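You operate a simulated robot arm through the tools that you are given. There is no shell and no other tool. Be economical: measure what you need, move in short steps, check, and stop when the job is done.

You run a simulated robot arm. Do the job below in one go: nothing can be reset, and whatever is moved stays where it is left.

TASK
Raise the folding table, lay the broken sandwich on it, then step one row.
Fine: press stop before a hand goes over the belt; reset once clear; leave the others.

It is judged by the outcome, as a careful person would: the job done as asked, and still so three seconds after it is handed in. It fails if anything else is knocked over, pushed out of place, dropped, spilled or broken.

THE ROBOT
A 6-joint arm with a two-finger parallel gripper on a trunk, on a base that drives. Base frame: it is fixed to the floor where the robot stands at the start and does not move with it; the origin is under the middle of the robot, x ahead of it, y to its left, z up. Readings come in m, rad, newtons and seconds.
With the tool pointing down near the work surface it reaches from about 0.32 to 0.82 m from the robot's upright axis, wherever it stands. Its first joint turns from -2.897 to 2.897 rad. Places, roughly: folding side table [0.5, 0.8, 0.7]; top of the folding side table [0.5, 0.8, 0.7]. Payload 3.91 kg.
The TCP is the grasp point between the finger pads, 0.03 m short of the fingertips. In the tool frame z runs along the fingers and y along their closing line. The gripper opens to 0.11 m. The fingers are 0.02 m wide and 0.01 m thick; the gripper's body (0.048 by 0.112 m) begins 0.055 m behind the TCP.
Orientation is that of the tool frame in the base frame, as a unit quaternion [x, y, z, w]. With the fingers straight down and closing along the base's y, the tool's x points along the base's -x, its y along +y and its z along -z.

THE INTERFACE
- The arm moves only by the tool step_arm. Its arguments are lists of equal length, an entry for each row: "delta_pos": the shift along the base's x, y, z in units of 100 mm (1.0 is 100 mm), a list of three; "delta_rot": the turn, a rotation vector about the base's x, y, z in units of 120 degrees (1.0 is 120 degrees), a list of three; "gripper": the closure in counts, from 0 (fully open) to 255 (shut). In form: {"delta_pos": [[tx, ty, tz], ...], "delta_rot": [[wx, wy, wz], ...], "gripper": [gripper, ...]}. A call has 1 to 20 rows; each row is the pose to reach, as a shift and turn from the pose commanded when the call began. A call with a number of a shift or a turn outside -1 to 1 is refused whole. Rows are played at 5 a second. More than 0.05 m and 0.15 rad between two rows, or a gripper value outside its range, and nothing of the call is played. A pose out of reach is approached as far as the arm can. The call stops where the force on the tool passes 90 N (or 10 N more than at its start, if that is more) or the arm is blocked; 0.2 s more then pass. The fingers move at their own pace (about 0.045 m/s each) and stop on an object; they squeeze with about 40 N. The grip force told is the motor's: it shows also when the fingers shut on nothing. Time passes only in rows, and 0.2 s behind the last, so rows that repeat a pose let the fingers close. It gives the time, the measured TCP pose, the force on the tool (base axes), the opening and the grip force at its end, in the units of the frame above (readings bear some noise), and new pictures: "views" is both (left out), scene, wrist or none.
- Cameras (640 x 400 px; columns grow to the right, rows downward): "scene" is now at [0.011, 0.1442, 1.5029]; the picture's right is [-0.02, -1.00, 0.00], its down [-0.59, 0.01, -0.81] and it looks along [0.81, -0.02, -0.59] (base axes); focal length 270 px, centre (320, 200). "wrist" rides on the gripper at [0.077, 0.007, -0.115] in the tool frame; the picture's right is [-0.09, 1.00, 0.00], its down [-0.80, -0.07, -0.59] and it looks along [-0.59, -0.05, 0.80] (tool axes); focal length 270 px, centre (320, 200). There is no depth. A picture from a camera that has moved, and an enlarged one, comes with that camera's place and axes in the base frame and with its lens.
- raise_lower(by): slides the trunk up (or, below 0, down) by that many m; the arm and the scene camera ride with it, the base frame stays. It gives what a move gives, with no picture.
- drive_base(legs): drives the robot by 1 to 6 legs, each [ahead, turn to the left] in m and rad, along the robot's own axes; the way and the turn of a leg run together, so that a leg with both is an arc; at most 1.5 m and 3.142 rad a leg. The arm and the cameras ride along, it lands a little off, and it stops where it bumps. It gives what a move gives, and a new picture of the scene camera.
- aim_head(pan, tilt): turns the head with the scene camera to pan (to the left, within 2.705 rad either way) and tilt (down, from -0.506 to 1.204), counted from straight ahead of the robot. It gives what a move gives, and a new picture of the scene camera.
- close_up(camera, box): a new picture of the part [left, top, right, bottom] of that camera's present view, enlarged. The clock stands still meanwhile.
- job_done(): hands the job in; it is judged then, once.

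Work in short steps. Places have to be worked out from the pictures, the camera data and where the tool is seen: move nearer, look again, correct. Check each grasp and each placing, and mend what went wrong. You have 120 turns and 260 pictures in all, those below and enlarged ones among them. Open the gripper and draw the arm clear of the work before you hand the job in, unless the task says otherwise; then end with one line.

The tools are called after "Emit:" as a command line: name --argument value ..., lists and objects as JSON in quotes. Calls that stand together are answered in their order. step_arm: Moves the arm, as the interface text tells. Its arguments: {"type":"object","properties":{"delta_pos":{"type":"array","items":{"type":"array","items":{"type":"number"}}},"delta_rot":{"type":"array","items":{"type":"array","items":{"type":"number"}}},"gripper":{"type":"array","items":{"type":"number"}},"views":{"type":"string","enum":["both","scene","wrist","none"]}},"required":["delta_pos","delta_rot","gripper"]} The other tools are called the same way: raise_lower (by) slides the trunk up or down; drive_base (legs) drives the base; aim_head (pan, tilt) turns the head that bears the scene camera; close_up (camera, box) takes an enlarged picture of a part of a camera's view; job_done () hands the job in.

At the start:

```text
time_s: 0.0
tcp_pos: [0.3934, 0.1023, 1.253]
ee_rot: [0.005, 1.0, 0.0, 0.0]
contact_force: [-0.2, 0.3, -0.2]
width: 0.11
gripper_force: 0.0
trunk travel left (down, up): [-0.45, 0.16]
robot x, y, heading: [0.0013, -0.0001, 0.003]
head pan, tilt: [-0.024, 0.63]
```

scene: 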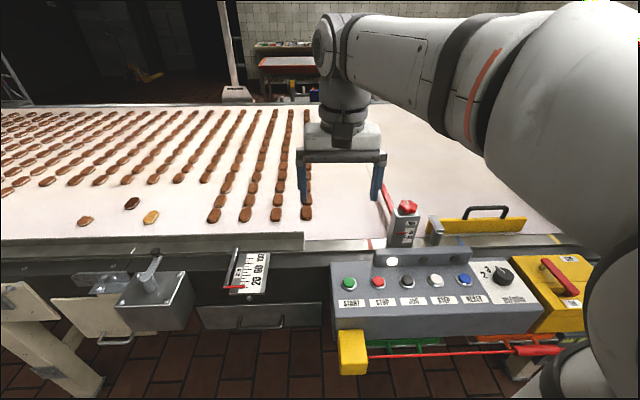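
wrist: 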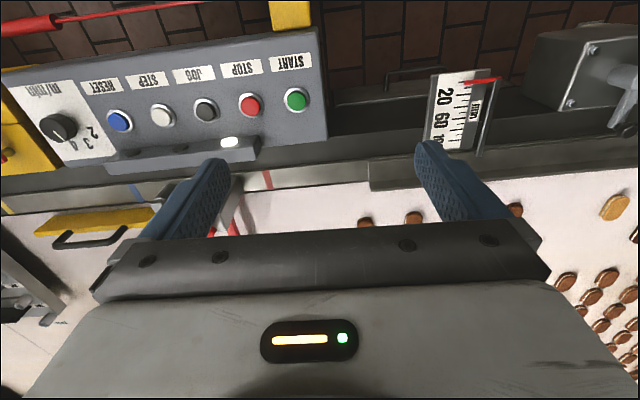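

The scene shows a belt with sandwich biscuits, a console and, at left, the folding table. I look closer at the console and the loose sandwiches.

Emit:
close_up --camera "scene" --box '[320, 180, 600, 355]'

Emit:
close_up --camera "scene" --box '[0, 100, 320, 300]'

Emit:
aim_head --pan 0.9 --tilt 0.75

```text
2.29 times, centred on (460, 268) of scene
camera zoom: at [0.011, 0.1442, 1.5029], right [-0.02, -1.0, 0.0], down [-0.59, 0.01, -0.81], along [0.81, -0.02, -0.59], focal length 618 px, centre (0, 46)
```

zoom: 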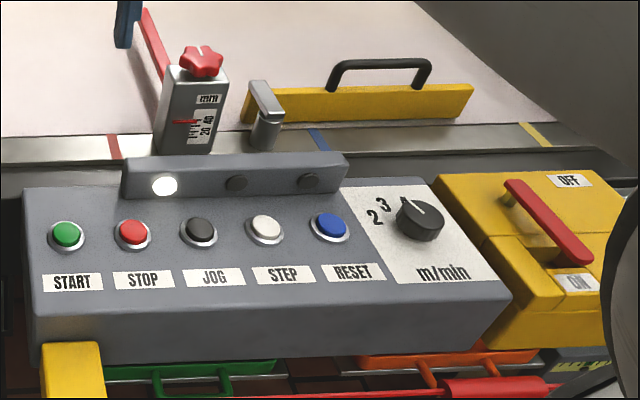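

```text
2.00 times, centred on (160, 200) of scene
camera zoom: at [0.011, 0.1442, 1.5029], right [-0.02, -1.0, 0.0], down [-0.59, 0.01, -0.81], along [0.81, -0.02, -0.59], focal length 540 px, centre (640, 200)
```

zoom: 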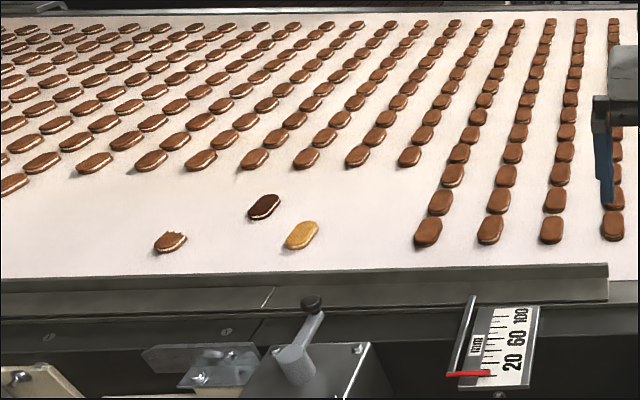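

```text
time_s: 1.2
tcp_pos: [0.3949, 0.103, 1.2529]
ee_rot: [0.005, 1.0, 0.001, 0.001]
contact_force: [0.4, 0.9, 0.2]
width: 0.1102
gripper_force: 0.1
trunk travel left (down, up): [-0.45, 0.16]
robot x, y, heading: [0.0006, 0.0002, 0.0]
head pan, tilt: [0.901, 0.75]
camera scene: at [-0.025, 0.2112, 1.4926], right [0.78, -0.62, 0.0], down [-0.42, -0.53, -0.73], along [0.45, 0.57, -0.68], focal length 270 px, centre (320, 200)
```

scene: 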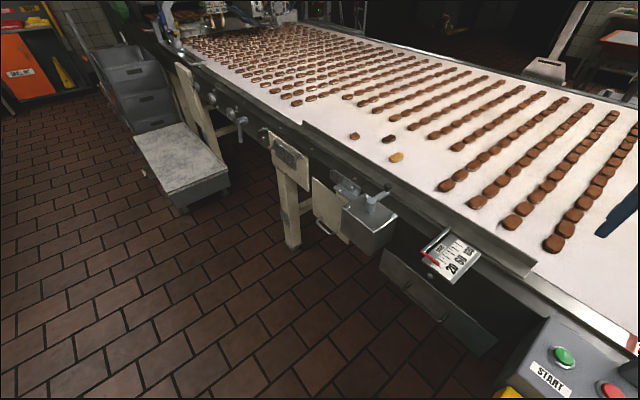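

The bitten sandwich is the leftmost of three loose ones. I zoom to the folded table near [0.5, 0.8].

Emit:
close_up --camera "scene" --box '[240, 110, 480, 260]'

Emit:
close_up --camera "scene" --box '[330, 120, 410, 170]'

Emit:
aim_head --pan 0.9 --tilt 1.1

```text
2.67 times, centred on (360, 185) of scene
camera zoom: at [-0.025, 0.2112, 1.4926], right [0.78, -0.62, 0.0], down [-0.42, -0.53, -0.73], along [0.45, 0.57, -0.68], focal length 721 px, centre (213, 240)
```

zoom: 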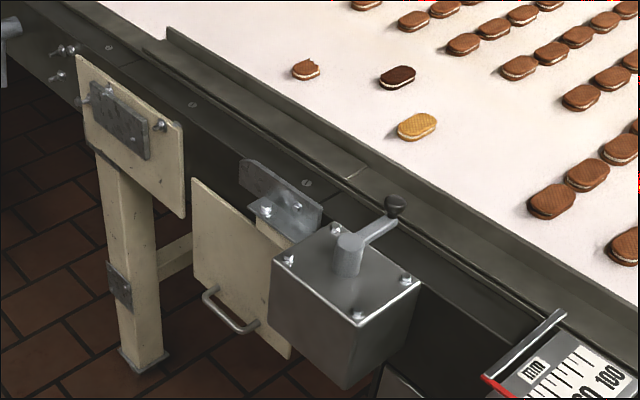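

```text
8.00 times, centred on (370, 145) of scene
camera zoom: at [-0.025, 0.2112, 1.4926], right [0.78, -0.62, 0.0], down [-0.42, -0.53, -0.73], along [0.45, 0.57, -0.68], focal length 2162 px, centre (-80, 640)
```

zoom: 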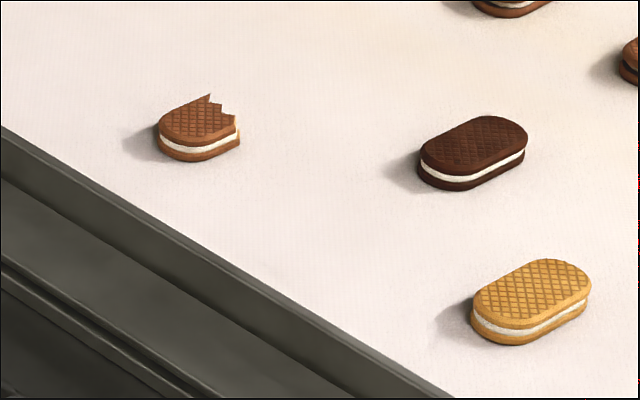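

```text
time_s: 2.0
tcp_pos: [0.3921, 0.1031, 1.2526]
ee_rot: [0.004, 1.0, 0.001, 0.001]
contact_force: [-0.1, -0.6, 1.0]
width: 0.1103
gripper_force: 0.1
trunk travel left (down, up): [-0.45, 0.16]
robot x, y, heading: [-0.0005, -0.0038, 0.001]
head pan, tilt: [0.901, 1.1]
camera scene: at [-0.0373, 0.1957, 1.4669], right [0.78, -0.62, 0.0], down [-0.55, -0.7, -0.45], along [0.28, 0.36, -0.89], focal length 270 px, centre (320, 200)
```

scene: 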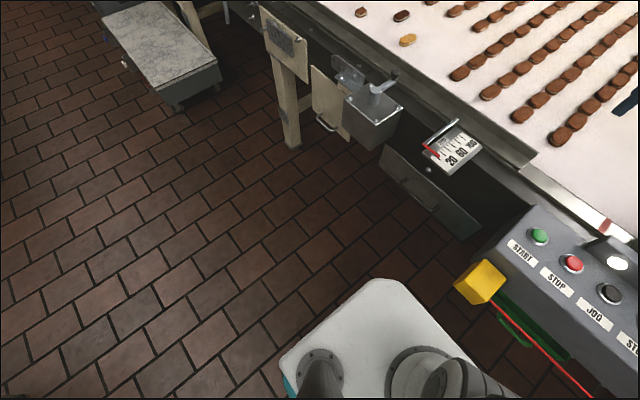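

The belt is still; the bitten sandwich is at about (0.706, 0.905, 0.92). The hanging beige panel with a pull at y≈0.73–1.0 looks like the folded table; I drive left to stand nearer and look at it.

Emit:
drive_base --legs '[[0, 1.5708], [0.55, 0], [0, -1.5708]]'

Emit:
aim_head --pan 0.45 --tilt 0.95

```text
time_s: 12.9
tcp_pos: [0.3922, 0.656, 1.2527]
ee_rot: [0.004, 1.0, -0.001, 0.0]
contact_force: [-0.3, -0.2, 0.1]
width: 0.1099
gripper_force: 0.0
trunk travel left (down, up): [-0.45, 0.16]
robot x, y, heading: [-0.0024, 0.5571, 0.007]
head pan, tilt: [0.901, 1.1]
camera scene: at [-0.0408, 0.757, 1.4669], right [0.79, -0.61, 0.0], down [-0.54, -0.7, -0.45], along [0.28, 0.36, -0.89], focal length 270 px, centre (320, 200)
```

scene: 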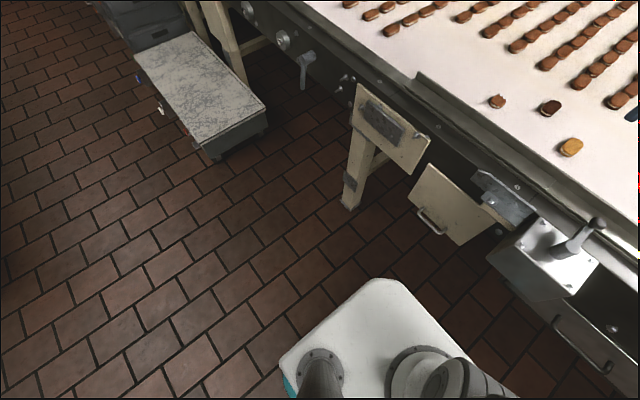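

```text
time_s: 13.8
tcp_pos: [0.3927, 0.656, 1.2527]
ee_rot: [0.004, 1.0, 0.001, 0.001]
contact_force: [-0.2, 0.5, -0.2]
width: 0.11
gripper_force: 0.0
trunk travel left (down, up): [-0.45, 0.16]
robot x, y, heading: [-0.0003, 0.5576, 0.012]
head pan, tilt: [0.45, 0.949]
camera scene: at [-0.0138, 0.7403, 1.477], right [0.45, -0.89, 0.0], down [-0.73, -0.36, -0.58], along [0.52, 0.26, -0.81], focal length 270 px, centre (320, 200)
```

scene: 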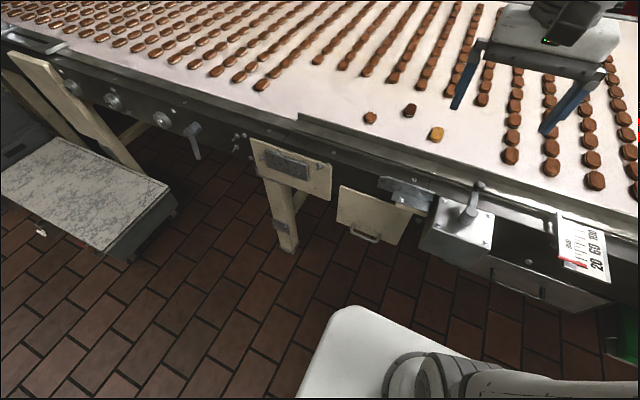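

I look closer at the panel and the bits around it.

Emit:
close_up --camera "scene" --box '[310, 155, 510, 280]'

Emit:
close_up --camera "scene" --box '[320, 80, 480, 180]'

```text
3.20 times, centred on (410, 218) of scene
camera zoom: at [-0.0138, 0.7403, 1.477], right [0.45, -0.89, 0.0], down [-0.73, -0.36, -0.58], along [0.52, 0.26, -0.81], focal length 865 px, centre (32, 144)
```

zoom: 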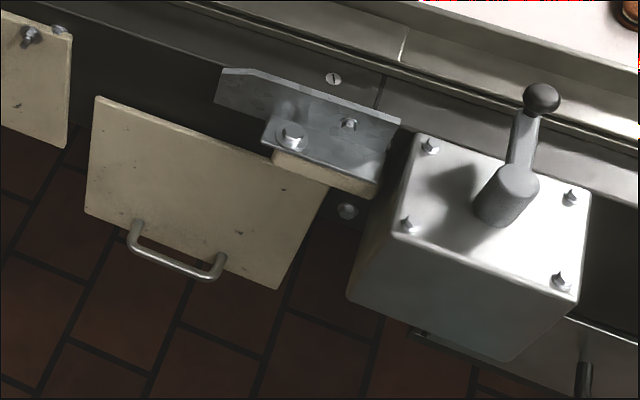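

```text
4.00 times, centred on (400, 130) of scene
camera zoom: at [-0.0138, 0.7403, 1.477], right [0.45, -0.89, 0.0], down [-0.73, -0.36, -0.58], along [0.52, 0.26, -0.81], focal length 1081 px, centre (0, 480)
```

zoom: 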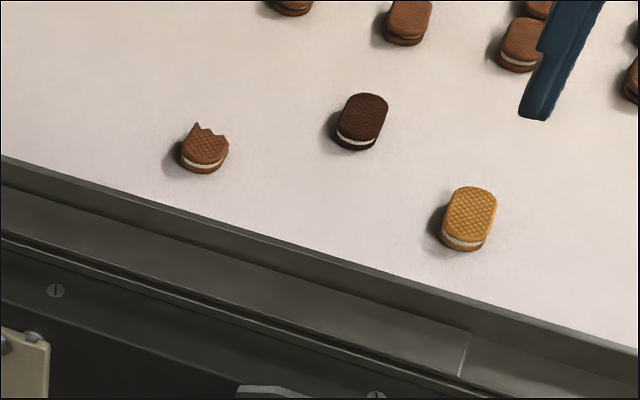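

Triangulating gives the panel at x≈0.50, y 0.69–0.92, z 0.58–0.80 with its pull near (0.465, 0.80, 0.605). I lower the trunk partway for a flatter view of how it hinges and locks.

Emit:
raise_lower --by -0.25

Emit:
aim_head --pan 0.2 --tilt 0.75

Emit:
close_up --camera "scene" --box '[240, 150, 480, 300]'

```text
time_s: 16.3
tcp_pos: [0.3928, 0.656, 1.0023]
ee_rot: [0.004, 1.0, -0.001, -0.001]
contact_force: [-0.3, 0.2, -0.8]
width: 0.1098
gripper_force: 0.0
trunk travel left (down, up): [-0.2, 0.41]
robot x, y, heading: [-0.0032, 0.5585, 0.016]
head pan, tilt: [0.45, 0.949]
```

```text
time_s: 17.1
tcp_pos: [0.3927, 0.6565, 1.0027]
ee_rot: [0.004, 1.0, -0.001, 0.0]
contact_force: [0.5, 0.1, 0.5]
width: 0.1099
gripper_force: 0.1
trunk travel left (down, up): [-0.2, 0.41]
robot x, y, heading: [0.0034, 0.5583, 0.01]
head pan, tilt: [0.201, 0.75]
camera scene: at [0.0021, 0.7253, 1.2425], right [0.21, -0.98, 0.0], down [-0.67, -0.14, -0.73], along [0.71, 0.16, -0.68], focal length 270 px, centre (320, 200)
```

scene: 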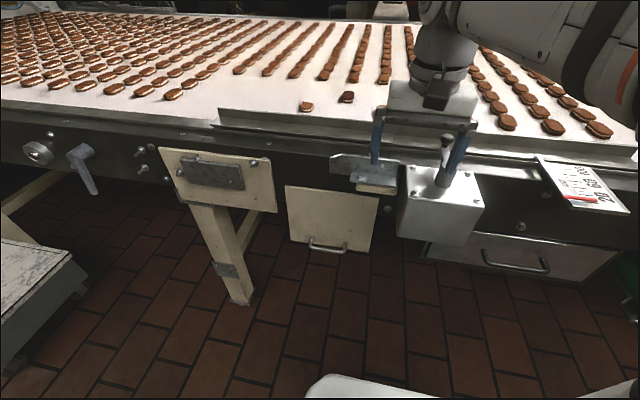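

```text
2.67 times, centred on (360, 225) of scene
camera zoom: at [0.0021, 0.7253, 1.2425], right [0.21, -0.98, 0.0], down [-0.67, -0.14, -0.73], along [0.71, 0.16, -0.68], focal length 721 px, centre (213, 133)
```

zoom: 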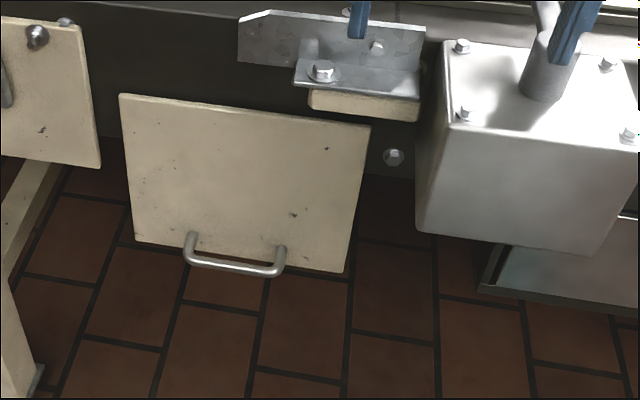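

The hinge is apparently the panel's top edge (z≈0.80), with the pull bar at about (0.464, 0.805, 0.605). I'll back off 0.22 m for room, then turn the hand so its fingers close along x.

Emit:
drive_base --legs '[[-0.22, 0]]'

Emit:
step_arm --delta_pos '[[0, 0, 0], [0, 0, 0], [0, 0, 0], [0, 0, 0], [0, 0, 0], [0, 0, 0], [0, 0, 0], [0, 0, 0], [0, 0, 0], [0, 0, 0], [0, 0, 0], [0, 0, 0]]' --delta_rot '[[0, 0, -0.0625], [0, 0, -0.125], [0, 0, -0.1875], [0, 0, -0.25], [0, 0, -0.3125], [0, 0, -0.375], [0, 0, -0.4375], [0, 0, -0.5], [0, 0, -0.5625], [0, 0, -0.625], [0, 0, -0.6875], [0, 0, -0.75]]' --gripper '[0, 0, 0, 0, 0, 0, 0, 0, 0, 0, 0, 0]' --views "scene"

```text
time_s: 18.8
tcp_pos: [0.1722, 0.6526, 1.0018]
ee_rot: [0.004, 1.0, 0.0, 0.0]
contact_force: [-0.3, 0.0, -1.0]
width: 0.1102
gripper_force: 0.1
trunk travel left (down, up): [-0.2, 0.41]
robot x, y, heading: [-0.2185, 0.5549, 0.014]
head pan, tilt: [0.201, 0.75]
camera scene: at [-0.2183, 0.7225, 1.2425], right [0.21, -0.98, 0.0], down [-0.67, -0.14, -0.73], along [0.71, 0.15, -0.68], focal length 270 px, centre (320, 200)
```

scene: 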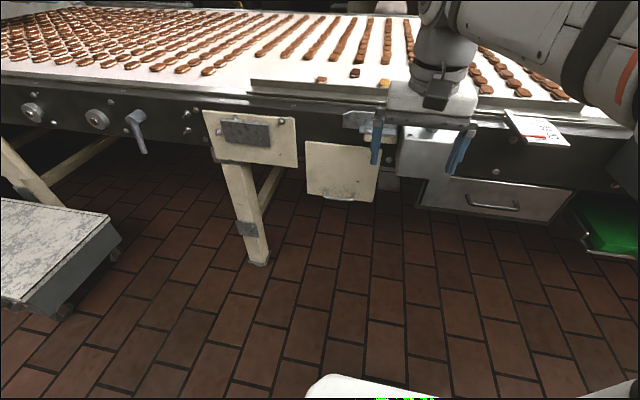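

```text
time_s: 21.4
tcp_pos: [0.1727, 0.6535, 1.0019]
ee_rot: [0.71, 0.704, 0.0, 0.001]
contact_force: [0.2, -0.9, 0.7]
width: 0.1098
gripper_force: 0.0
trunk travel left (down, up): [-0.2, 0.41]
robot x, y, heading: [-0.2207, 0.5568, 0.007]
head pan, tilt: [0.201, 0.75]
camera scene: at [-0.2184, 0.7225, 1.2425], right [0.21, -0.98, 0.0], down [-0.67, -0.14, -0.73], along [0.71, 0.15, -0.68], focal length 270 px, centre (320, 200)
```

scene: 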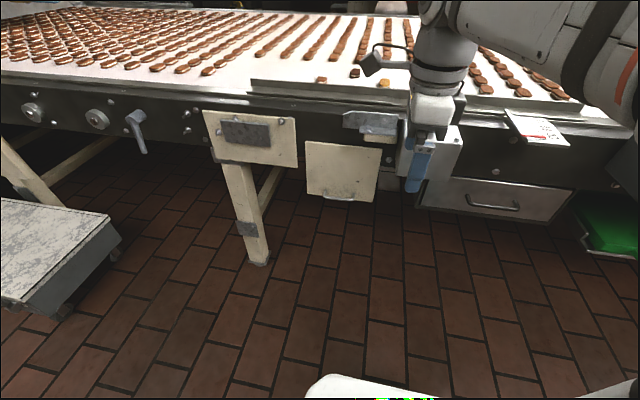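

Now I tilt the hand 40° forward and move toward a point in front of the pull, in open space.

Emit:
step_arm --delta_pos '[[0.1, 0.17, -0.17], [0.2, 0.33, -0.33], [0.3, 0.5, -0.5], [0.4, 0.67, -0.67], [0.5, 0.84, -0.84], [0.6, 1.0, -1.0]]' --delta_rot '[[0, -0.0556, 0], [0, -0.111, 0], [0, -0.1667, 0], [0, -0.222, 0], [0, -0.278, 0], [0, -0.333, 0]]' --gripper '[100, 150, 170, 170, 170, 170]' --views "none"

Emit:
step_arm --delta_pos '[[0.2, 0.12, -0.25], [0.4, 0.25, -0.5], [0.6, 0.38, -0.75], [0.8, 0.51, -1.0]]' --delta_rot '[[0, 0, 0], [0, 0, 0], [0, 0, 0], [0, 0, 0]]' --gripper '[170, 170, 170, 170]'

```text
time_s: 22.8
tcp_pos: [0.2331, 0.753, 0.9012]
ee_rot: [0.666, 0.663, 0.243, 0.241]
contact_force: [-0.2, -0.6, 0.5]
width: 0.0365
gripper_force: 0.1
trunk travel left (down, up): [-0.2, 0.41]
robot x, y, heading: [-0.2188, 0.5548, 0.012]
head pan, tilt: [0.201, 0.75]
```

```text
time_s: 23.8
tcp_pos: [0.313, 0.8044, 0.8]
ee_rot: [0.667, 0.662, 0.243, 0.241]
contact_force: [0.1, -0.4, 1.1]
width: 0.0367
gripper_force: 0.1
trunk travel left (down, up): [-0.2, 0.41]
robot x, y, heading: [-0.2217, 0.557, 0.009]
head pan, tilt: [0.201, 0.75]
camera scene: at [-0.2186, 0.7223, 1.2426], right [0.21, -0.98, 0.0], down [-0.67, -0.14, -0.73], along [0.71, 0.15, -0.68], focal length 270 px, centre (320, 200)
camera wrist: at [0.2449, 0.8799, 0.8941], right [0.76, -0.1, 0.64], down [-0.44, -0.8, 0.41], along [0.47, -0.59, -0.65], focal length 270 px, centre (320, 200)
```

scene: 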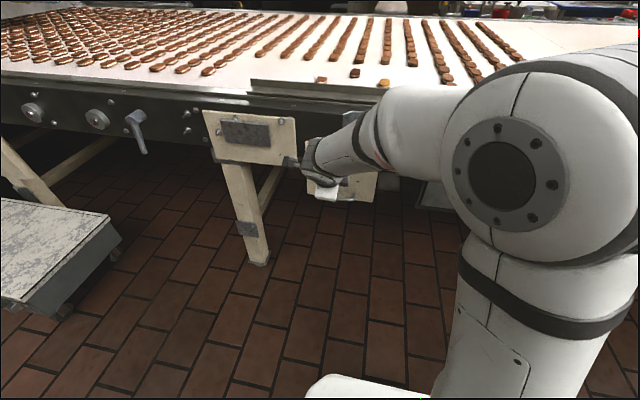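
wrist: 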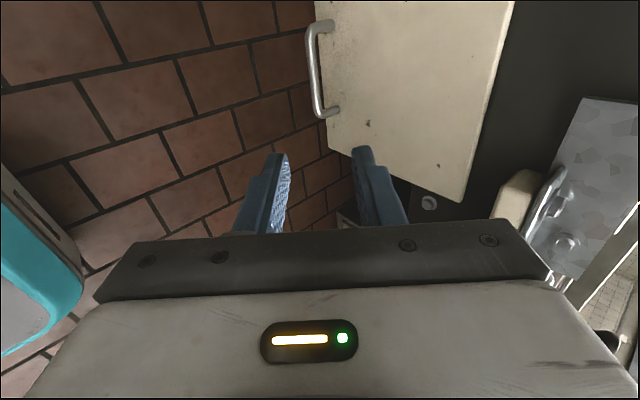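

The wrist view confirms the bar at about (0.468, 0.807, 0.605). I move to about 0.10 m short of it along the tool axis and narrow the fingers.

Emit:
step_arm --delta_pos '[[0.26, 0.01, -0.35], [0.52, 0.01, -0.68], [0.77, 0.02, -1.0]]' --delta_rot '[[0, 0, 0], [0, 0, 0], [0, 0, 0]]' --gripper '[190, 195, 195]' --views "wrist"

```text
time_s: 24.6
tcp_pos: [0.4043, 0.8042, 0.7239]
ee_rot: [0.668, 0.666, 0.235, 0.233]
contact_force: [0.0, 0.4, 0.1]
width: 0.0258
gripper_force: 0.0
out of reach, approached as far as the arm can: row 1, 2, 3
trunk travel left (down, up): [-0.2, 0.41]
robot x, y, heading: [-0.2176, 0.5561, 0.014]
head pan, tilt: [0.201, 0.75]
camera wrist: at [0.3393, 0.8807, 0.818], right [0.78, -0.09, 0.62], down [-0.43, -0.8, 0.42], along [0.46, -0.59, -0.66], focal length 270 px, centre (320, 200)
```

wrist: 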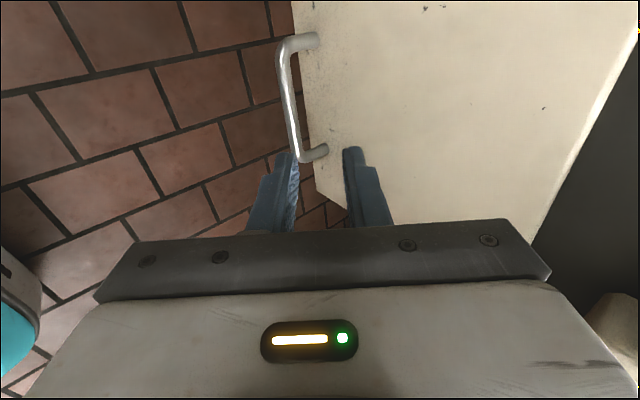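

The arm reached its low limit here, so I retract, lower the trunk further, and approach again.

Emit:
step_arm --delta_pos '[[-0.3, 0, 0.35], [-0.6, 0, 0.7], [-0.77, 0, 1.0]]' --delta_rot '[[0, 0, 0], [0, 0, 0], [0, 0, 0]]' --gripper '[195, 195, 195]' --views "none"

Emit:
raise_lower --by -0.18

```text
time_s: 25.4
tcp_pos: [0.3284, 0.8058, 0.8258]
ee_rot: [0.668, 0.661, 0.242, 0.241]
contact_force: [0.7, -0.3, -0.7]
width: 0.026
gripper_force: 0.0
trunk travel left (down, up): [-0.2, 0.41]
robot x, y, heading: [-0.224, 0.5553, 0.016]
head pan, tilt: [0.201, 0.75]
```

```text
time_s: 27.4
tcp_pos: [0.3275, 0.8062, 0.6452]
ee_rot: [0.667, 0.662, 0.242, 0.24]
contact_force: [-0.8, -0.6, 0.8]
width: 0.0256
gripper_force: 0.0
trunk travel left (down, up): [-0.02, 0.59]
robot x, y, heading: [-0.2195, 0.555, 0.014]
head pan, tilt: [0.201, 0.75]
```

Now at (0.33, 0.81, 0.645); I go to the pre-grasp point on the line to the bar.

Emit:
step_arm --delta_pos '[[0.2, 0, 0.28], [0.4, 0, 0.5], [0.6, 0.01, 0.52]]' --delta_rot '[[0, 0, 0], [0, 0, 0], [0, 0, 0]]' --gripper '[195, 195, 195]' --views "wrist"

```text
time_s: 28.2
tcp_pos: [0.3888, 0.8062, 0.6965]
ee_rot: [0.667, 0.662, 0.243, 0.24]
contact_force: [-0.6, -0.4, -0.1]
width: 0.0258
gripper_force: 0.2
trunk travel left (down, up): [-0.02, 0.59]
robot x, y, heading: [-0.2214, 0.5583, 0.013]
head pan, tilt: [0.201, 0.75]
camera wrist: at [0.321, 0.8828, 0.7894], right [0.76, -0.1, 0.64], down [-0.44, -0.8, 0.41], along [0.47, -0.59, -0.65], focal length 270 px, centre (320, 200)
```

wrist: 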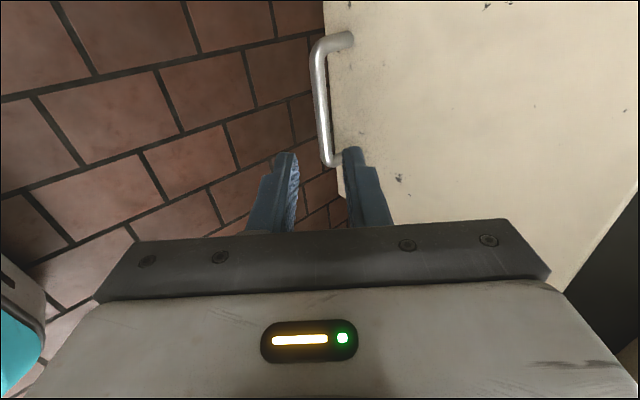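

Bar still fits (0.468, ·, 0.605). I advance along the tool axis so that the bar lies just past the TCP.

Emit:
step_arm --delta_pos '[[0.2, 0, -0.25], [0.4, 0, -0.49], [0.55, 0, -0.67], [0.67, 0, -0.82]]' --delta_rot '[[0, 0, 0], [0, 0, 0], [0, 0, 0], [0, 0, 0]]' --gripper '[195, 195, 195, 195]' --views "wrist"

Emit:
close_up --camera "wrist" --box '[220, 60, 444, 200]'

```text
time_s: 29.2
tcp_pos: [0.4571, 0.8083, 0.6146]
ee_rot: [0.668, 0.662, 0.243, 0.24]
contact_force: [-0.3, 0.4, -0.2]
width: 0.0263
gripper_force: 0.0
trunk travel left (down, up): [-0.02, 0.59]
robot x, y, heading: [-0.2217, 0.555, 0.011]
head pan, tilt: [0.201, 0.75]
camera wrist: at [0.389, 0.8837, 0.7075], right [0.76, -0.1, 0.64], down [-0.44, -0.8, 0.41], along [0.47, -0.59, -0.65], focal length 270 px, centre (320, 200)
```

wrist: 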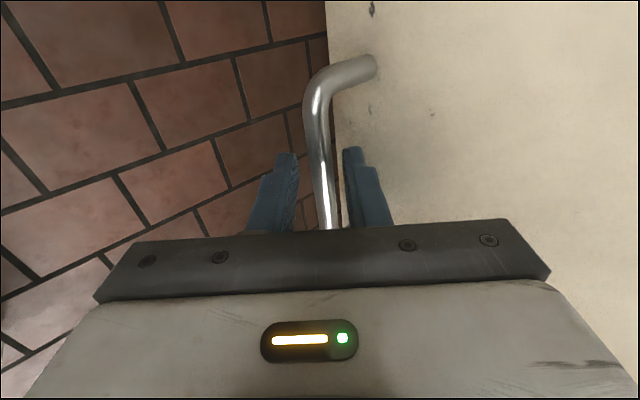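

```text
2.86 times, centred on (332, 130) of wrist
camera zoom: at [0.389, 0.8837, 0.7075], right [0.76, -0.1, 0.64], down [-0.44, -0.8, 0.41], along [0.47, -0.59, -0.65], focal length 772 px, centre (286, 400)
```

zoom: 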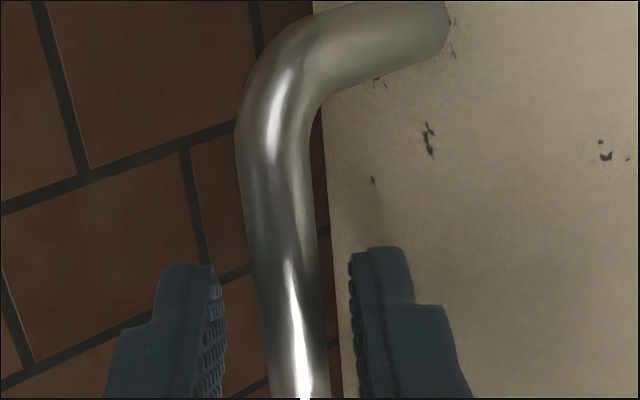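

The bar lies between the fingers; I close on it.

Emit:
step_arm --delta_pos '[[0, 0, 0], [0, 0, 0], [0, 0, 0]]' --delta_rot '[[0, 0, 0], [0, 0, 0], [0, 0, 0]]' --gripper '[255, 255, 255]' --views "wrist"

```text
time_s: 30.0
tcp_pos: [0.4574, 0.8076, 0.6167]
ee_rot: [0.667, 0.662, 0.244, 0.241]
contact_force: [7.1, -0.9, 10.7]
width: 0.0113
gripper_force: 45.2
trunk travel left (down, up): [-0.02, 0.59]
robot x, y, heading: [-0.2137, 0.5572, 0.012]
head pan, tilt: [0.201, 0.75]
camera wrist: at [0.3888, 0.8836, 0.7092], right [0.76, -0.1, 0.64], down [-0.44, -0.8, 0.4], along [0.47, -0.59, -0.65], focal length 270 px, centre (320, 200)
```

wrist: 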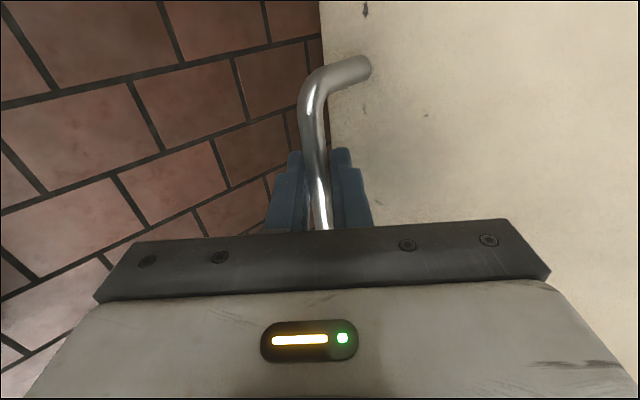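

Grip holds on the bar (11 mm). I swing it along the arc about the top edge, first 30°, turning the tool gently with it.

Emit:
step_arm --delta_pos '[[-0.164, 0, 0.043], [-0.323, 0, 0.1], [-0.477, 0, 0.171], [-0.625, 0, 0.257], [-0.764, 0, 0.354], [-0.895, 0, 0.466]]' --delta_rot '[[0, 0.0185, 0], [0, 0.037, 0], [0, 0.0556, 0], [0, 0.074, 0], [0, 0.0926, 0], [0, 0.111, 0]]' --gripper '[255, 255, 255, 255, 255, 255]'

```text
time_s: 31.4
tcp_pos: [0.3688, 0.8067, 0.6639]
ee_rot: [0.691, 0.684, 0.166, 0.164]
contact_force: [28.2, -12.0, 26.5]
width: 0.0117
gripper_force: 44.5
trunk travel left (down, up): [-0.02, 0.59]
robot x, y, heading: [-0.2173, 0.5565, 0.011]
head pan, tilt: [0.201, 0.75]
camera scene: at [-0.2183, 0.7211, 1.0629], right [0.21, -0.98, 0.0], down [-0.67, -0.14, -0.73], along [0.71, 0.16, -0.68], focal length 270 px, centre (320, 200)
camera wrist: at [0.3235, 0.8822, 0.7707], right [0.89, -0.1, 0.45], down [-0.34, -0.8, 0.49], along [0.31, -0.59, -0.74], focal length 270 px, centre (320, 200)
```

scene: 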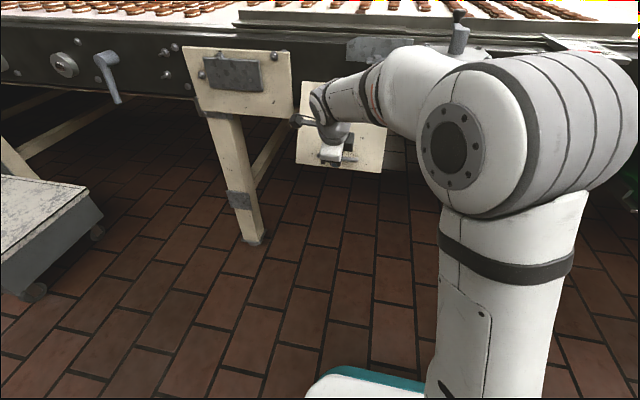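
wrist: 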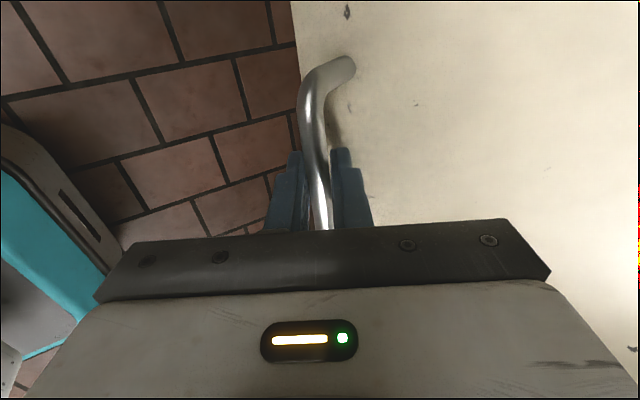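

Forces show tension toward the hinge, so my arc is a bit wide; I relax a few mm toward the hinge and read again.

Emit:
step_arm --delta_pos '[[0.02, 0, 0.03], [0.04, 0, 0.06]]' --delta_rot '[[0, 0, 0], [0, 0, 0]]' --gripper '[255, 255]' --views "none"

```text
time_s: 32.0
tcp_pos: [0.3696, 0.8069, 0.6649]
ee_rot: [0.691, 0.686, 0.16, 0.161]
contact_force: [2.6, -11.8, -0.6]
width: 0.0121
gripper_force: 45.1
trunk travel left (down, up): [-0.02, 0.59]
robot x, y, heading: [-0.2234, 0.5546, 0.014]
head pan, tilt: [0.201, 0.75]
```

Relaxed nicely. The fitted hinge is about (0.511, 0.798); I continue the swing to about 60°.

Emit:
step_arm --delta_pos '[[-0.116, -0.01, 0.125], [-0.221, -0.01, 0.26], [-0.314, -0.01, 0.405], [-0.394, -0.01, 0.557], [-0.461, -0.01, 0.716], [-0.513, -0.01, 0.881]]' --delta_rot '[[0, 0.0185, 0], [0, 0.037, 0], [0, 0.0556, 0], [0, 0.074, 0], [0, 0.0926, 0], [0, 0.111, 0]]' --gripper '[255, 255, 255, 255, 255, 255]' --views "scene"

```text
time_s: 33.4
tcp_pos: [0.3169, 0.8062, 0.7578]
ee_rot: [0.704, 0.701, 0.081, 0.081]
contact_force: [-34.5, -16.7, -12.0]
width: 0.012
gripper_force: 45.7
trunk travel left (down, up): [-0.02, 0.59]
robot x, y, heading: [-0.2258, 0.5564, 0.009]
head pan, tilt: [0.201, 0.75]
camera scene: at [-0.2203, 0.7217, 1.0628], right [0.21, -0.98, 0.0], down [-0.67, -0.14, -0.73], along [0.72, 0.16, -0.68], focal length 270 px, centre (320, 200)
```

scene: 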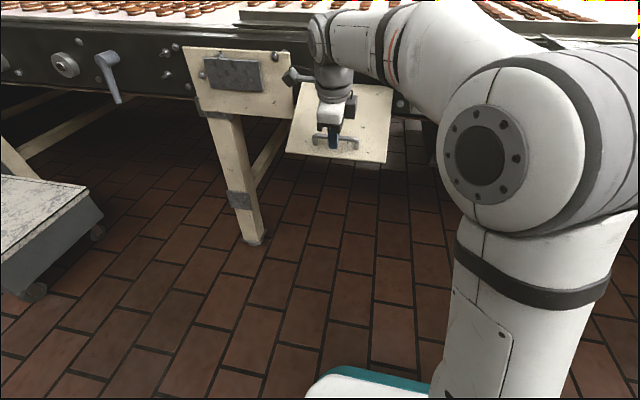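

Now a push away from the hinge: refitting gives hinge about (0.524, 0.822), radius 0.225. I correct and continue to about 75°.

Emit:
step_arm --delta_pos '[[-0.06, -0.03, -0.02], [-0.116, -0.03, 0.163], [-0.157, -0.03, 0.353], [-0.181, -0.03, 0.547], [-0.188, -0.03, 0.743]]' --delta_rot '[[0, 0, 0], [0, 0.0185, 0], [0, 0.037, 0], [0, 0.0556, 0], [0, 0.074, 0]]' --gripper '[255, 255, 255, 255, 255]' --views "scene"

```text
time_s: 34.6
tcp_pos: [0.311, 0.8063, 0.8252]
ee_rot: [0.71, 0.703, 0.031, 0.029]
contact_force: [89.4, 16.0, -5.2]
width: 0.012
gripper_force: 45.2
trunk travel left (down, up): [-0.02, 0.59]
robot x, y, heading: [-0.2233, 0.5581, 0.015]
head pan, tilt: [0.201, 0.75]
camera scene: at [-0.2104, 0.7239, 1.0621], right [0.21, -0.98, 0.0], down [-0.67, -0.15, -0.73], along [0.71, 0.15, -0.69], focal length 270 px, centre (320, 200)
```

scene: 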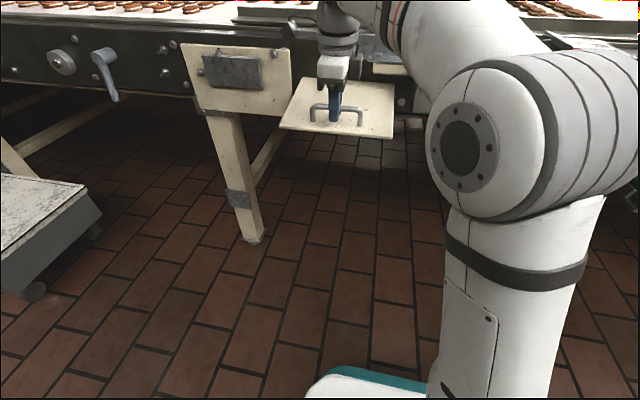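

Strong tension in +x: I overcorrected. I relax toward the hinge in small steps.

Emit:
step_arm --delta_pos '[[0.03, 0.015, 0], [0.06, 0.015, 0]]' --delta_rot '[[0, 0, 0], [0, 0, 0]]' --gripper '[255, 255]' --views "wrist"

```text
time_s: 35.2
tcp_pos: [0.3114, 0.8062, 0.8286]
ee_rot: [0.709, 0.704, 0.029, 0.028]
contact_force: [57.1, -0.3, -3.0]
width: 0.0121
gripper_force: 44.9
trunk travel left (down, up): [-0.02, 0.59]
robot x, y, heading: [-0.2228, 0.5543, 0.014]
head pan, tilt: [0.201, 0.75]
camera wrist: at [0.31, 0.8812, 0.9435], right [0.99, -0.1, 0.08], down [-0.12, -0.8, 0.58], along [0.01, -0.59, -0.81], focal length 270 px, centre (320, 200)
```

wrist: 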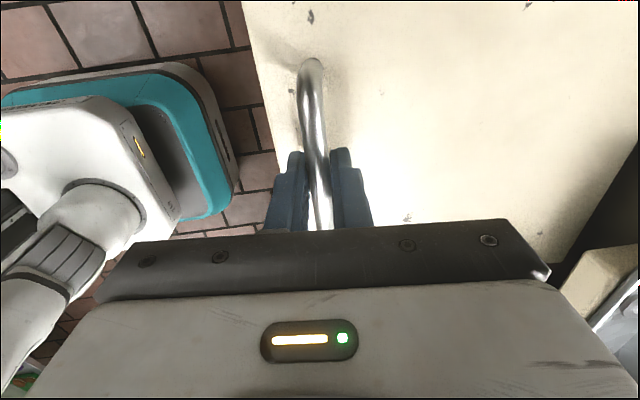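

I relax more, then raise the last few degrees.

Emit:
step_arm --delta_pos '[[0.05, 0, 0], [0.1, 0, 0], [0.11, 0, 0.07], [0.12, 0, 0.14]]' --delta_rot '[[0, 0, 0], [0, 0, 0], [0, 0, 0], [0, 0, 0]]' --gripper '[255, 255, 255, 255]' --views "scene"

Emit:
close_up --camera "scene" --box '[240, 20, 432, 140]'

```text
time_s: 36.2
tcp_pos: [0.3165, 0.8058, 0.8456]
ee_rot: [0.708, 0.705, 0.028, 0.027]
contact_force: [-21.9, 0.3, 4.5]
width: 0.0119
gripper_force: 45.0
trunk travel left (down, up): [-0.02, 0.59]
robot x, y, heading: [-0.2206, 0.5553, 0.016]
head pan, tilt: [0.201, 0.75]
camera scene: at [-0.2207, 0.7223, 1.0626], right [0.21, -0.98, 0.0], down [-0.67, -0.14, -0.73], along [0.72, 0.16, -0.68], focal length 270 px, centre (320, 200)
```

scene: 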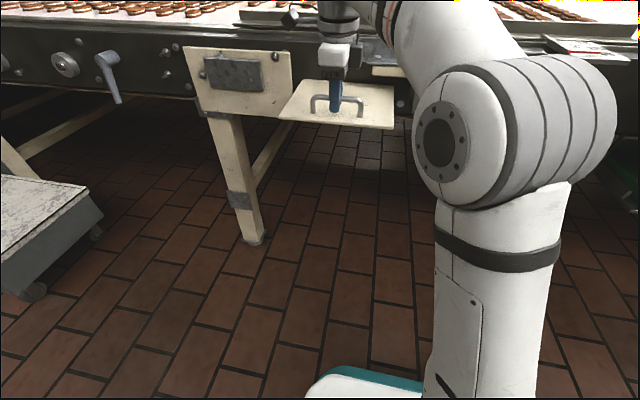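

```text
3.33 times, centred on (336, 80) of scene
camera zoom: at [-0.2207, 0.7223, 1.0626], right [0.21, -0.98, 0.0], down [-0.67, -0.14, -0.73], along [0.72, 0.16, -0.68], focal length 901 px, centre (267, 600)
```

zoom: 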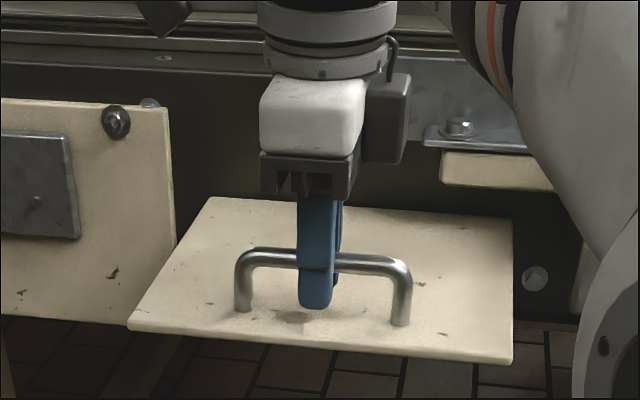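

The panel is nearly level. I keep lifting slowly to find the stop or latch.

Emit:
step_arm --delta_pos '[[-0.03, 0, 0.05], [-0.02, 0, 0.1], [-0.01, 0, 0.15]]' --delta_rot '[[0, 0, 0], [0, 0, 0], [0, 0, 0]]' --gripper '[255, 255, 255]' --views "scene"

Emit:
close_up --camera "scene" --box '[240, 20, 432, 140]'

```text
time_s: 37.0
tcp_pos: [0.3151, 0.8065, 0.8562]
ee_rot: [0.709, 0.705, 0.022, 0.024]
contact_force: [-38.5, -1.0, -43.3]
width: 0.0121
gripper_force: 44.3
trunk travel left (down, up): [-0.02, 0.59]
robot x, y, heading: [-0.2193, 0.5535, 0.014]
head pan, tilt: [0.201, 0.75]
camera scene: at [-0.2191, 0.7235, 1.0618], right [0.21, -0.98, 0.0], down [-0.67, -0.15, -0.73], along [0.72, 0.15, -0.68], focal length 270 px, centre (320, 200)
```

scene: 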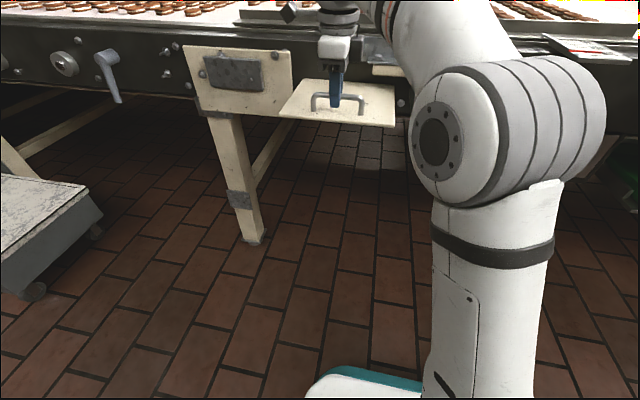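

```text
3.33 times, centred on (336, 80) of scene
camera zoom: at [-0.2191, 0.7235, 1.0618], right [0.21, -0.98, 0.0], down [-0.67, -0.15, -0.73], along [0.72, 0.15, -0.68], focal length 901 px, centre (267, 600)
```

zoom: 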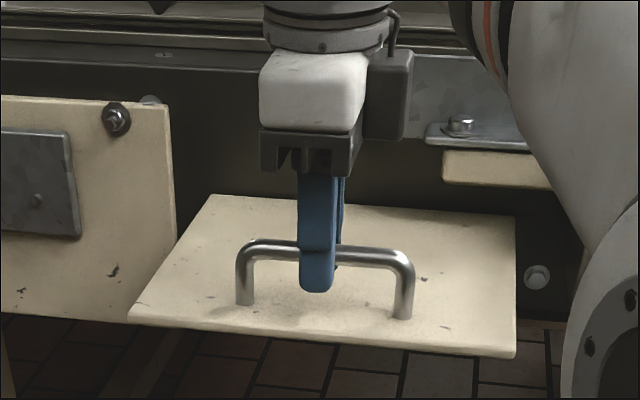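

A stop is reached (−43 N). I ease down a little to see whether the panel stays up by itself.

Emit:
step_arm --delta_pos '[[-0.03, 0, -0.05], [-0.06, 0, -0.1], [-0.06, 0, -0.16], [-0.06, 0, -0.16]]' --delta_rot '[[0, 0, 0], [0, 0, 0], [0, 0, 0], [0, 0, 0]]' --gripper '[255, 255, 255, 255]' --views "none"

```text
time_s: 38.0
tcp_pos: [0.3114, 0.8068, 0.8436]
ee_rot: [0.709, 0.704, 0.029, 0.027]
contact_force: [14.7, 15.3, 7.0]
width: 0.0119
gripper_force: 44.4
trunk travel left (down, up): [-0.02, 0.59]
robot x, y, heading: [-0.2206, 0.5546, 0.014]
head pan, tilt: [0.201, 0.75]
```

Emit:
close_up --camera "scene" --box '[240, 20, 432, 140]'

Emit:
close_up --camera "wrist" --box '[0, 0, 640, 400]'

```text
3.33 times, centred on (336, 80) of scene
camera zoom: at [-0.2175, 0.7234, 1.0625], right [0.21, -0.98, 0.0], down [-0.67, -0.15, -0.73], along [0.71, 0.15, -0.68], focal length 901 px, centre (267, 600)
```

zoom: 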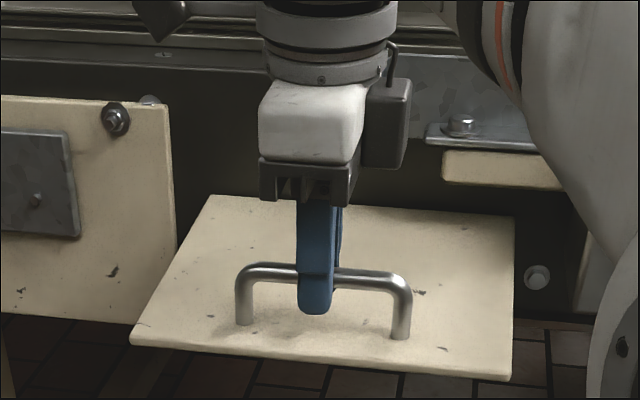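

```text
1.00 times, centred on (320, 200) of wrist
camera zoom: at [0.3109, 0.8819, 0.9584], right [0.99, -0.1, 0.08], down [-0.12, -0.8, 0.59], along [0.01, -0.59, -0.81], focal length 270 px, centre (320, 200)
```

zoom: 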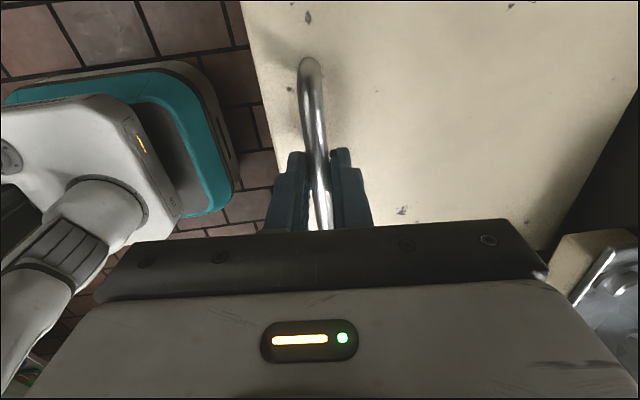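

The panel came down with the tool, so it hasn't latched there. I null the side forces to read what weight the pull actually carries.

Emit:
step_arm --delta_pos '[[0.03, 0.03, 0], [0.03, 0.03, 0], [0.03, 0.03, 0]]' --delta_rot '[[0, 0, 0], [0, 0, 0], [0, 0, 0]]' --gripper '[255, 255, 255]' --views "none"

Emit:
step_arm --delta_pos '[[0.0, 0, 0.05], [0, 0, 0.08], [0, 0, 0.08]]' --delta_rot '[[0, 0, 0], [0, 0, 0], [0, 0, 0]]' --gripper '[255, 255, 255]' --views "none"

Emit:
step_arm --delta_pos '[[0.0, 0, 0.04], [0.0, 0, 0.08], [0.0, 0, 0.08]]' --delta_rot '[[0, 0, 0], [0, 0, 0], [0, 0, 0]]' --gripper '[255, 255, 255]' --views "none"

```text
time_s: 38.8
tcp_pos: [0.312, 0.8056, 0.8439]
ee_rot: [0.71, 0.703, 0.026, 0.028]
contact_force: [-10.7, -12.9, 8.5]
width: 0.0118
gripper_force: 45.4
trunk travel left (down, up): [-0.02, 0.59]
robot x, y, heading: [-0.2227, 0.5545, 0.016]
head pan, tilt: [0.201, 0.75]
```

```text
time_s: 39.6
tcp_pos: [0.314, 0.8074, 0.8528]
ee_rot: [0.71, 0.703, 0.028, 0.027]
contact_force: [-6.2, -18.7, 4.3]
width: 0.0117
gripper_force: 44.9
trunk travel left (down, up): [-0.02, 0.59]
robot x, y, heading: [-0.2225, 0.5546, 0.013]
head pan, tilt: [0.201, 0.75]
```

```text
time_s: 40.4
tcp_pos: [0.3156, 0.8065, 0.857]
ee_rot: [0.71, 0.703, 0.024, 0.027]
contact_force: [-17.5, -23.7, -34.4]
width: 0.0121
gripper_force: 45.0
trunk travel left (down, up): [-0.02, 0.59]
robot x, y, heading: [-0.2238, 0.5585, 0.014]
head pan, tilt: [0.201, 0.75]
```

There is a hard stop at TCP z≈0.857. I null the force there and open the fingers slightly, still straddling the bar, to see whether it holds.

Emit:
step_arm --delta_pos '[[-0.03, -0.04, -0.03], [-0.03, -0.04, -0.05], [-0.03, -0.04, -0.05]]' --delta_rot '[[0, 0, 0], [0, 0, 0], [0, 0, 0]]' --gripper '[255, 255, 255]' --views "none"

Emit:
step_arm --delta_pos '[[0, 0, 0], [0, 0, 0]]' --delta_rot '[[0, 0, 0], [0, 0, 0]]' --gripper '[215, 215]' --views "both"

Emit:
close_up --camera "scene" --box '[240, 20, 432, 140]'

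```text
time_s: 41.2
tcp_pos: [0.3134, 0.8071, 0.8536]
ee_rot: [0.709, 0.704, 0.029, 0.027]
contact_force: [25.9, 22.0, -2.3]
width: 0.0117
gripper_force: 44.9
trunk travel left (down, up): [-0.02, 0.59]
robot x, y, heading: [-0.219, 0.5568, 0.014]
head pan, tilt: [0.201, 0.75]
```

```text
time_s: 41.8
tcp_pos: [0.311, 0.8037, 0.8545]
ee_rot: [0.71, 0.703, 0.027, 0.027]
contact_force: [1.7, -0.7, 0.8]
width: 0.0186
gripper_force: 1.0
trunk travel left (down, up): [-0.02, 0.59]
robot x, y, heading: [-0.221, 0.5576, 0.014]
head pan, tilt: [0.201, 0.75]
camera scene: at [-0.2183, 0.7224, 1.0626], right [0.21, -0.98, 0.0], down [-0.67, -0.14, -0.73], along [0.71, 0.15, -0.68], focal length 270 px, centre (320, 200)
camera wrist: at [0.3101, 0.8796, 0.9696], right [0.99, -0.1, 0.08], down [-0.12, -0.8, 0.59], along [0.0, -0.59, -0.81], focal length 270 px, centre (320, 200)
```

scene: 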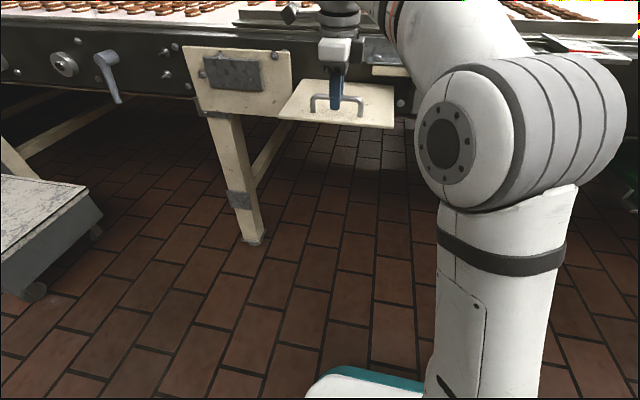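
wrist: 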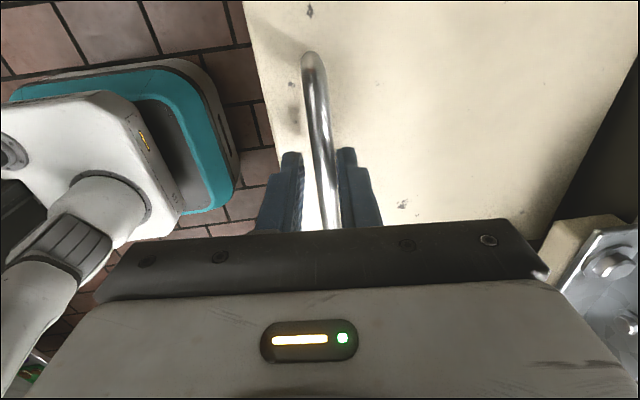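

```text
3.33 times, centred on (336, 80) of scene
camera zoom: at [-0.2183, 0.7224, 1.0626], right [0.21, -0.98, 0.0], down [-0.67, -0.14, -0.73], along [0.71, 0.15, -0.68], focal length 901 px, centre (267, 600)
```

zoom: 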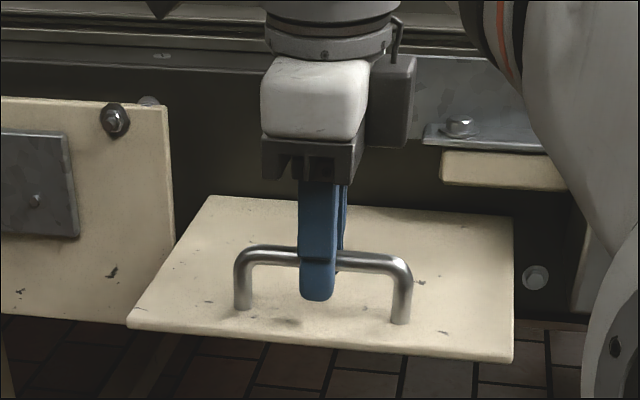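

It holds by itself, only ~1° below the stop. I regrip, lift to the stop, and release there.

Emit:
step_arm --delta_pos '[[0.02, 0.02, 0], [0.02, 0.02, 0], [0.02, 0.02, 0.03], [0.02, 0.02, 0.05], [0.02, 0.02, 0.05]]' --delta_rot '[[0, 0, 0], [0, 0, 0], [0, 0, 0], [0, 0, 0], [0, 0, 0]]' --gripper '[255, 255, 255, 255, 255]' --views "none"

Emit:
step_arm --delta_pos '[[0, 0, 0], [0, 0, 0], [0, 0, 0], [0, 0, 0]]' --delta_rot '[[0, 0, 0], [0, 0, 0], [0, 0, 0], [0, 0, 0]]' --gripper '[215, 195, 185, 185]' --views "wrist"

Emit:
close_up --camera "scene" --box '[240, 20, 432, 140]'

```text
time_s: 43.0
tcp_pos: [0.3153, 0.8041, 0.8572]
ee_rot: [0.71, 0.703, 0.025, 0.027]
contact_force: [1.8, -29.0, -25.5]
width: 0.0118
gripper_force: 45.2
trunk travel left (down, up): [-0.02, 0.59]
robot x, y, heading: [-0.2214, 0.5528, 0.013]
head pan, tilt: [0.201, 0.75]
```

```text
time_s: 44.0
tcp_pos: [0.3149, 0.8074, 0.8587]
ee_rot: [0.709, 0.704, 0.027, 0.027]
contact_force: [-0.7, 0.4, 0.1]
width: 0.0302
gripper_force: 0.0
trunk travel left (down, up): [-0.02, 0.59]
robot x, y, heading: [-0.2241, 0.5555, 0.014]
head pan, tilt: [0.201, 0.75]
camera wrist: at [0.3121, 0.8823, 0.9745], right [0.99, -0.1, 0.08], down [-0.12, -0.8, 0.59], along [0.01, -0.59, -0.81], focal length 270 px, centre (320, 200)
```

wrist: 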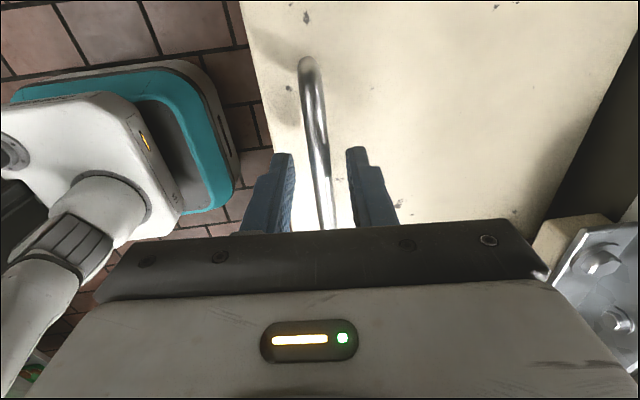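

```text
3.33 times, centred on (336, 80) of scene
camera zoom: at [-0.2184, 0.7225, 1.0626], right [0.21, -0.98, 0.0], down [-0.67, -0.14, -0.73], along [0.71, 0.15, -0.68], focal length 901 px, centre (267, 600)
```

zoom: 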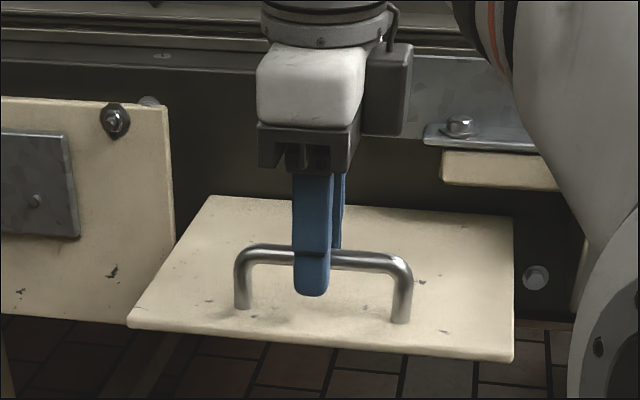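

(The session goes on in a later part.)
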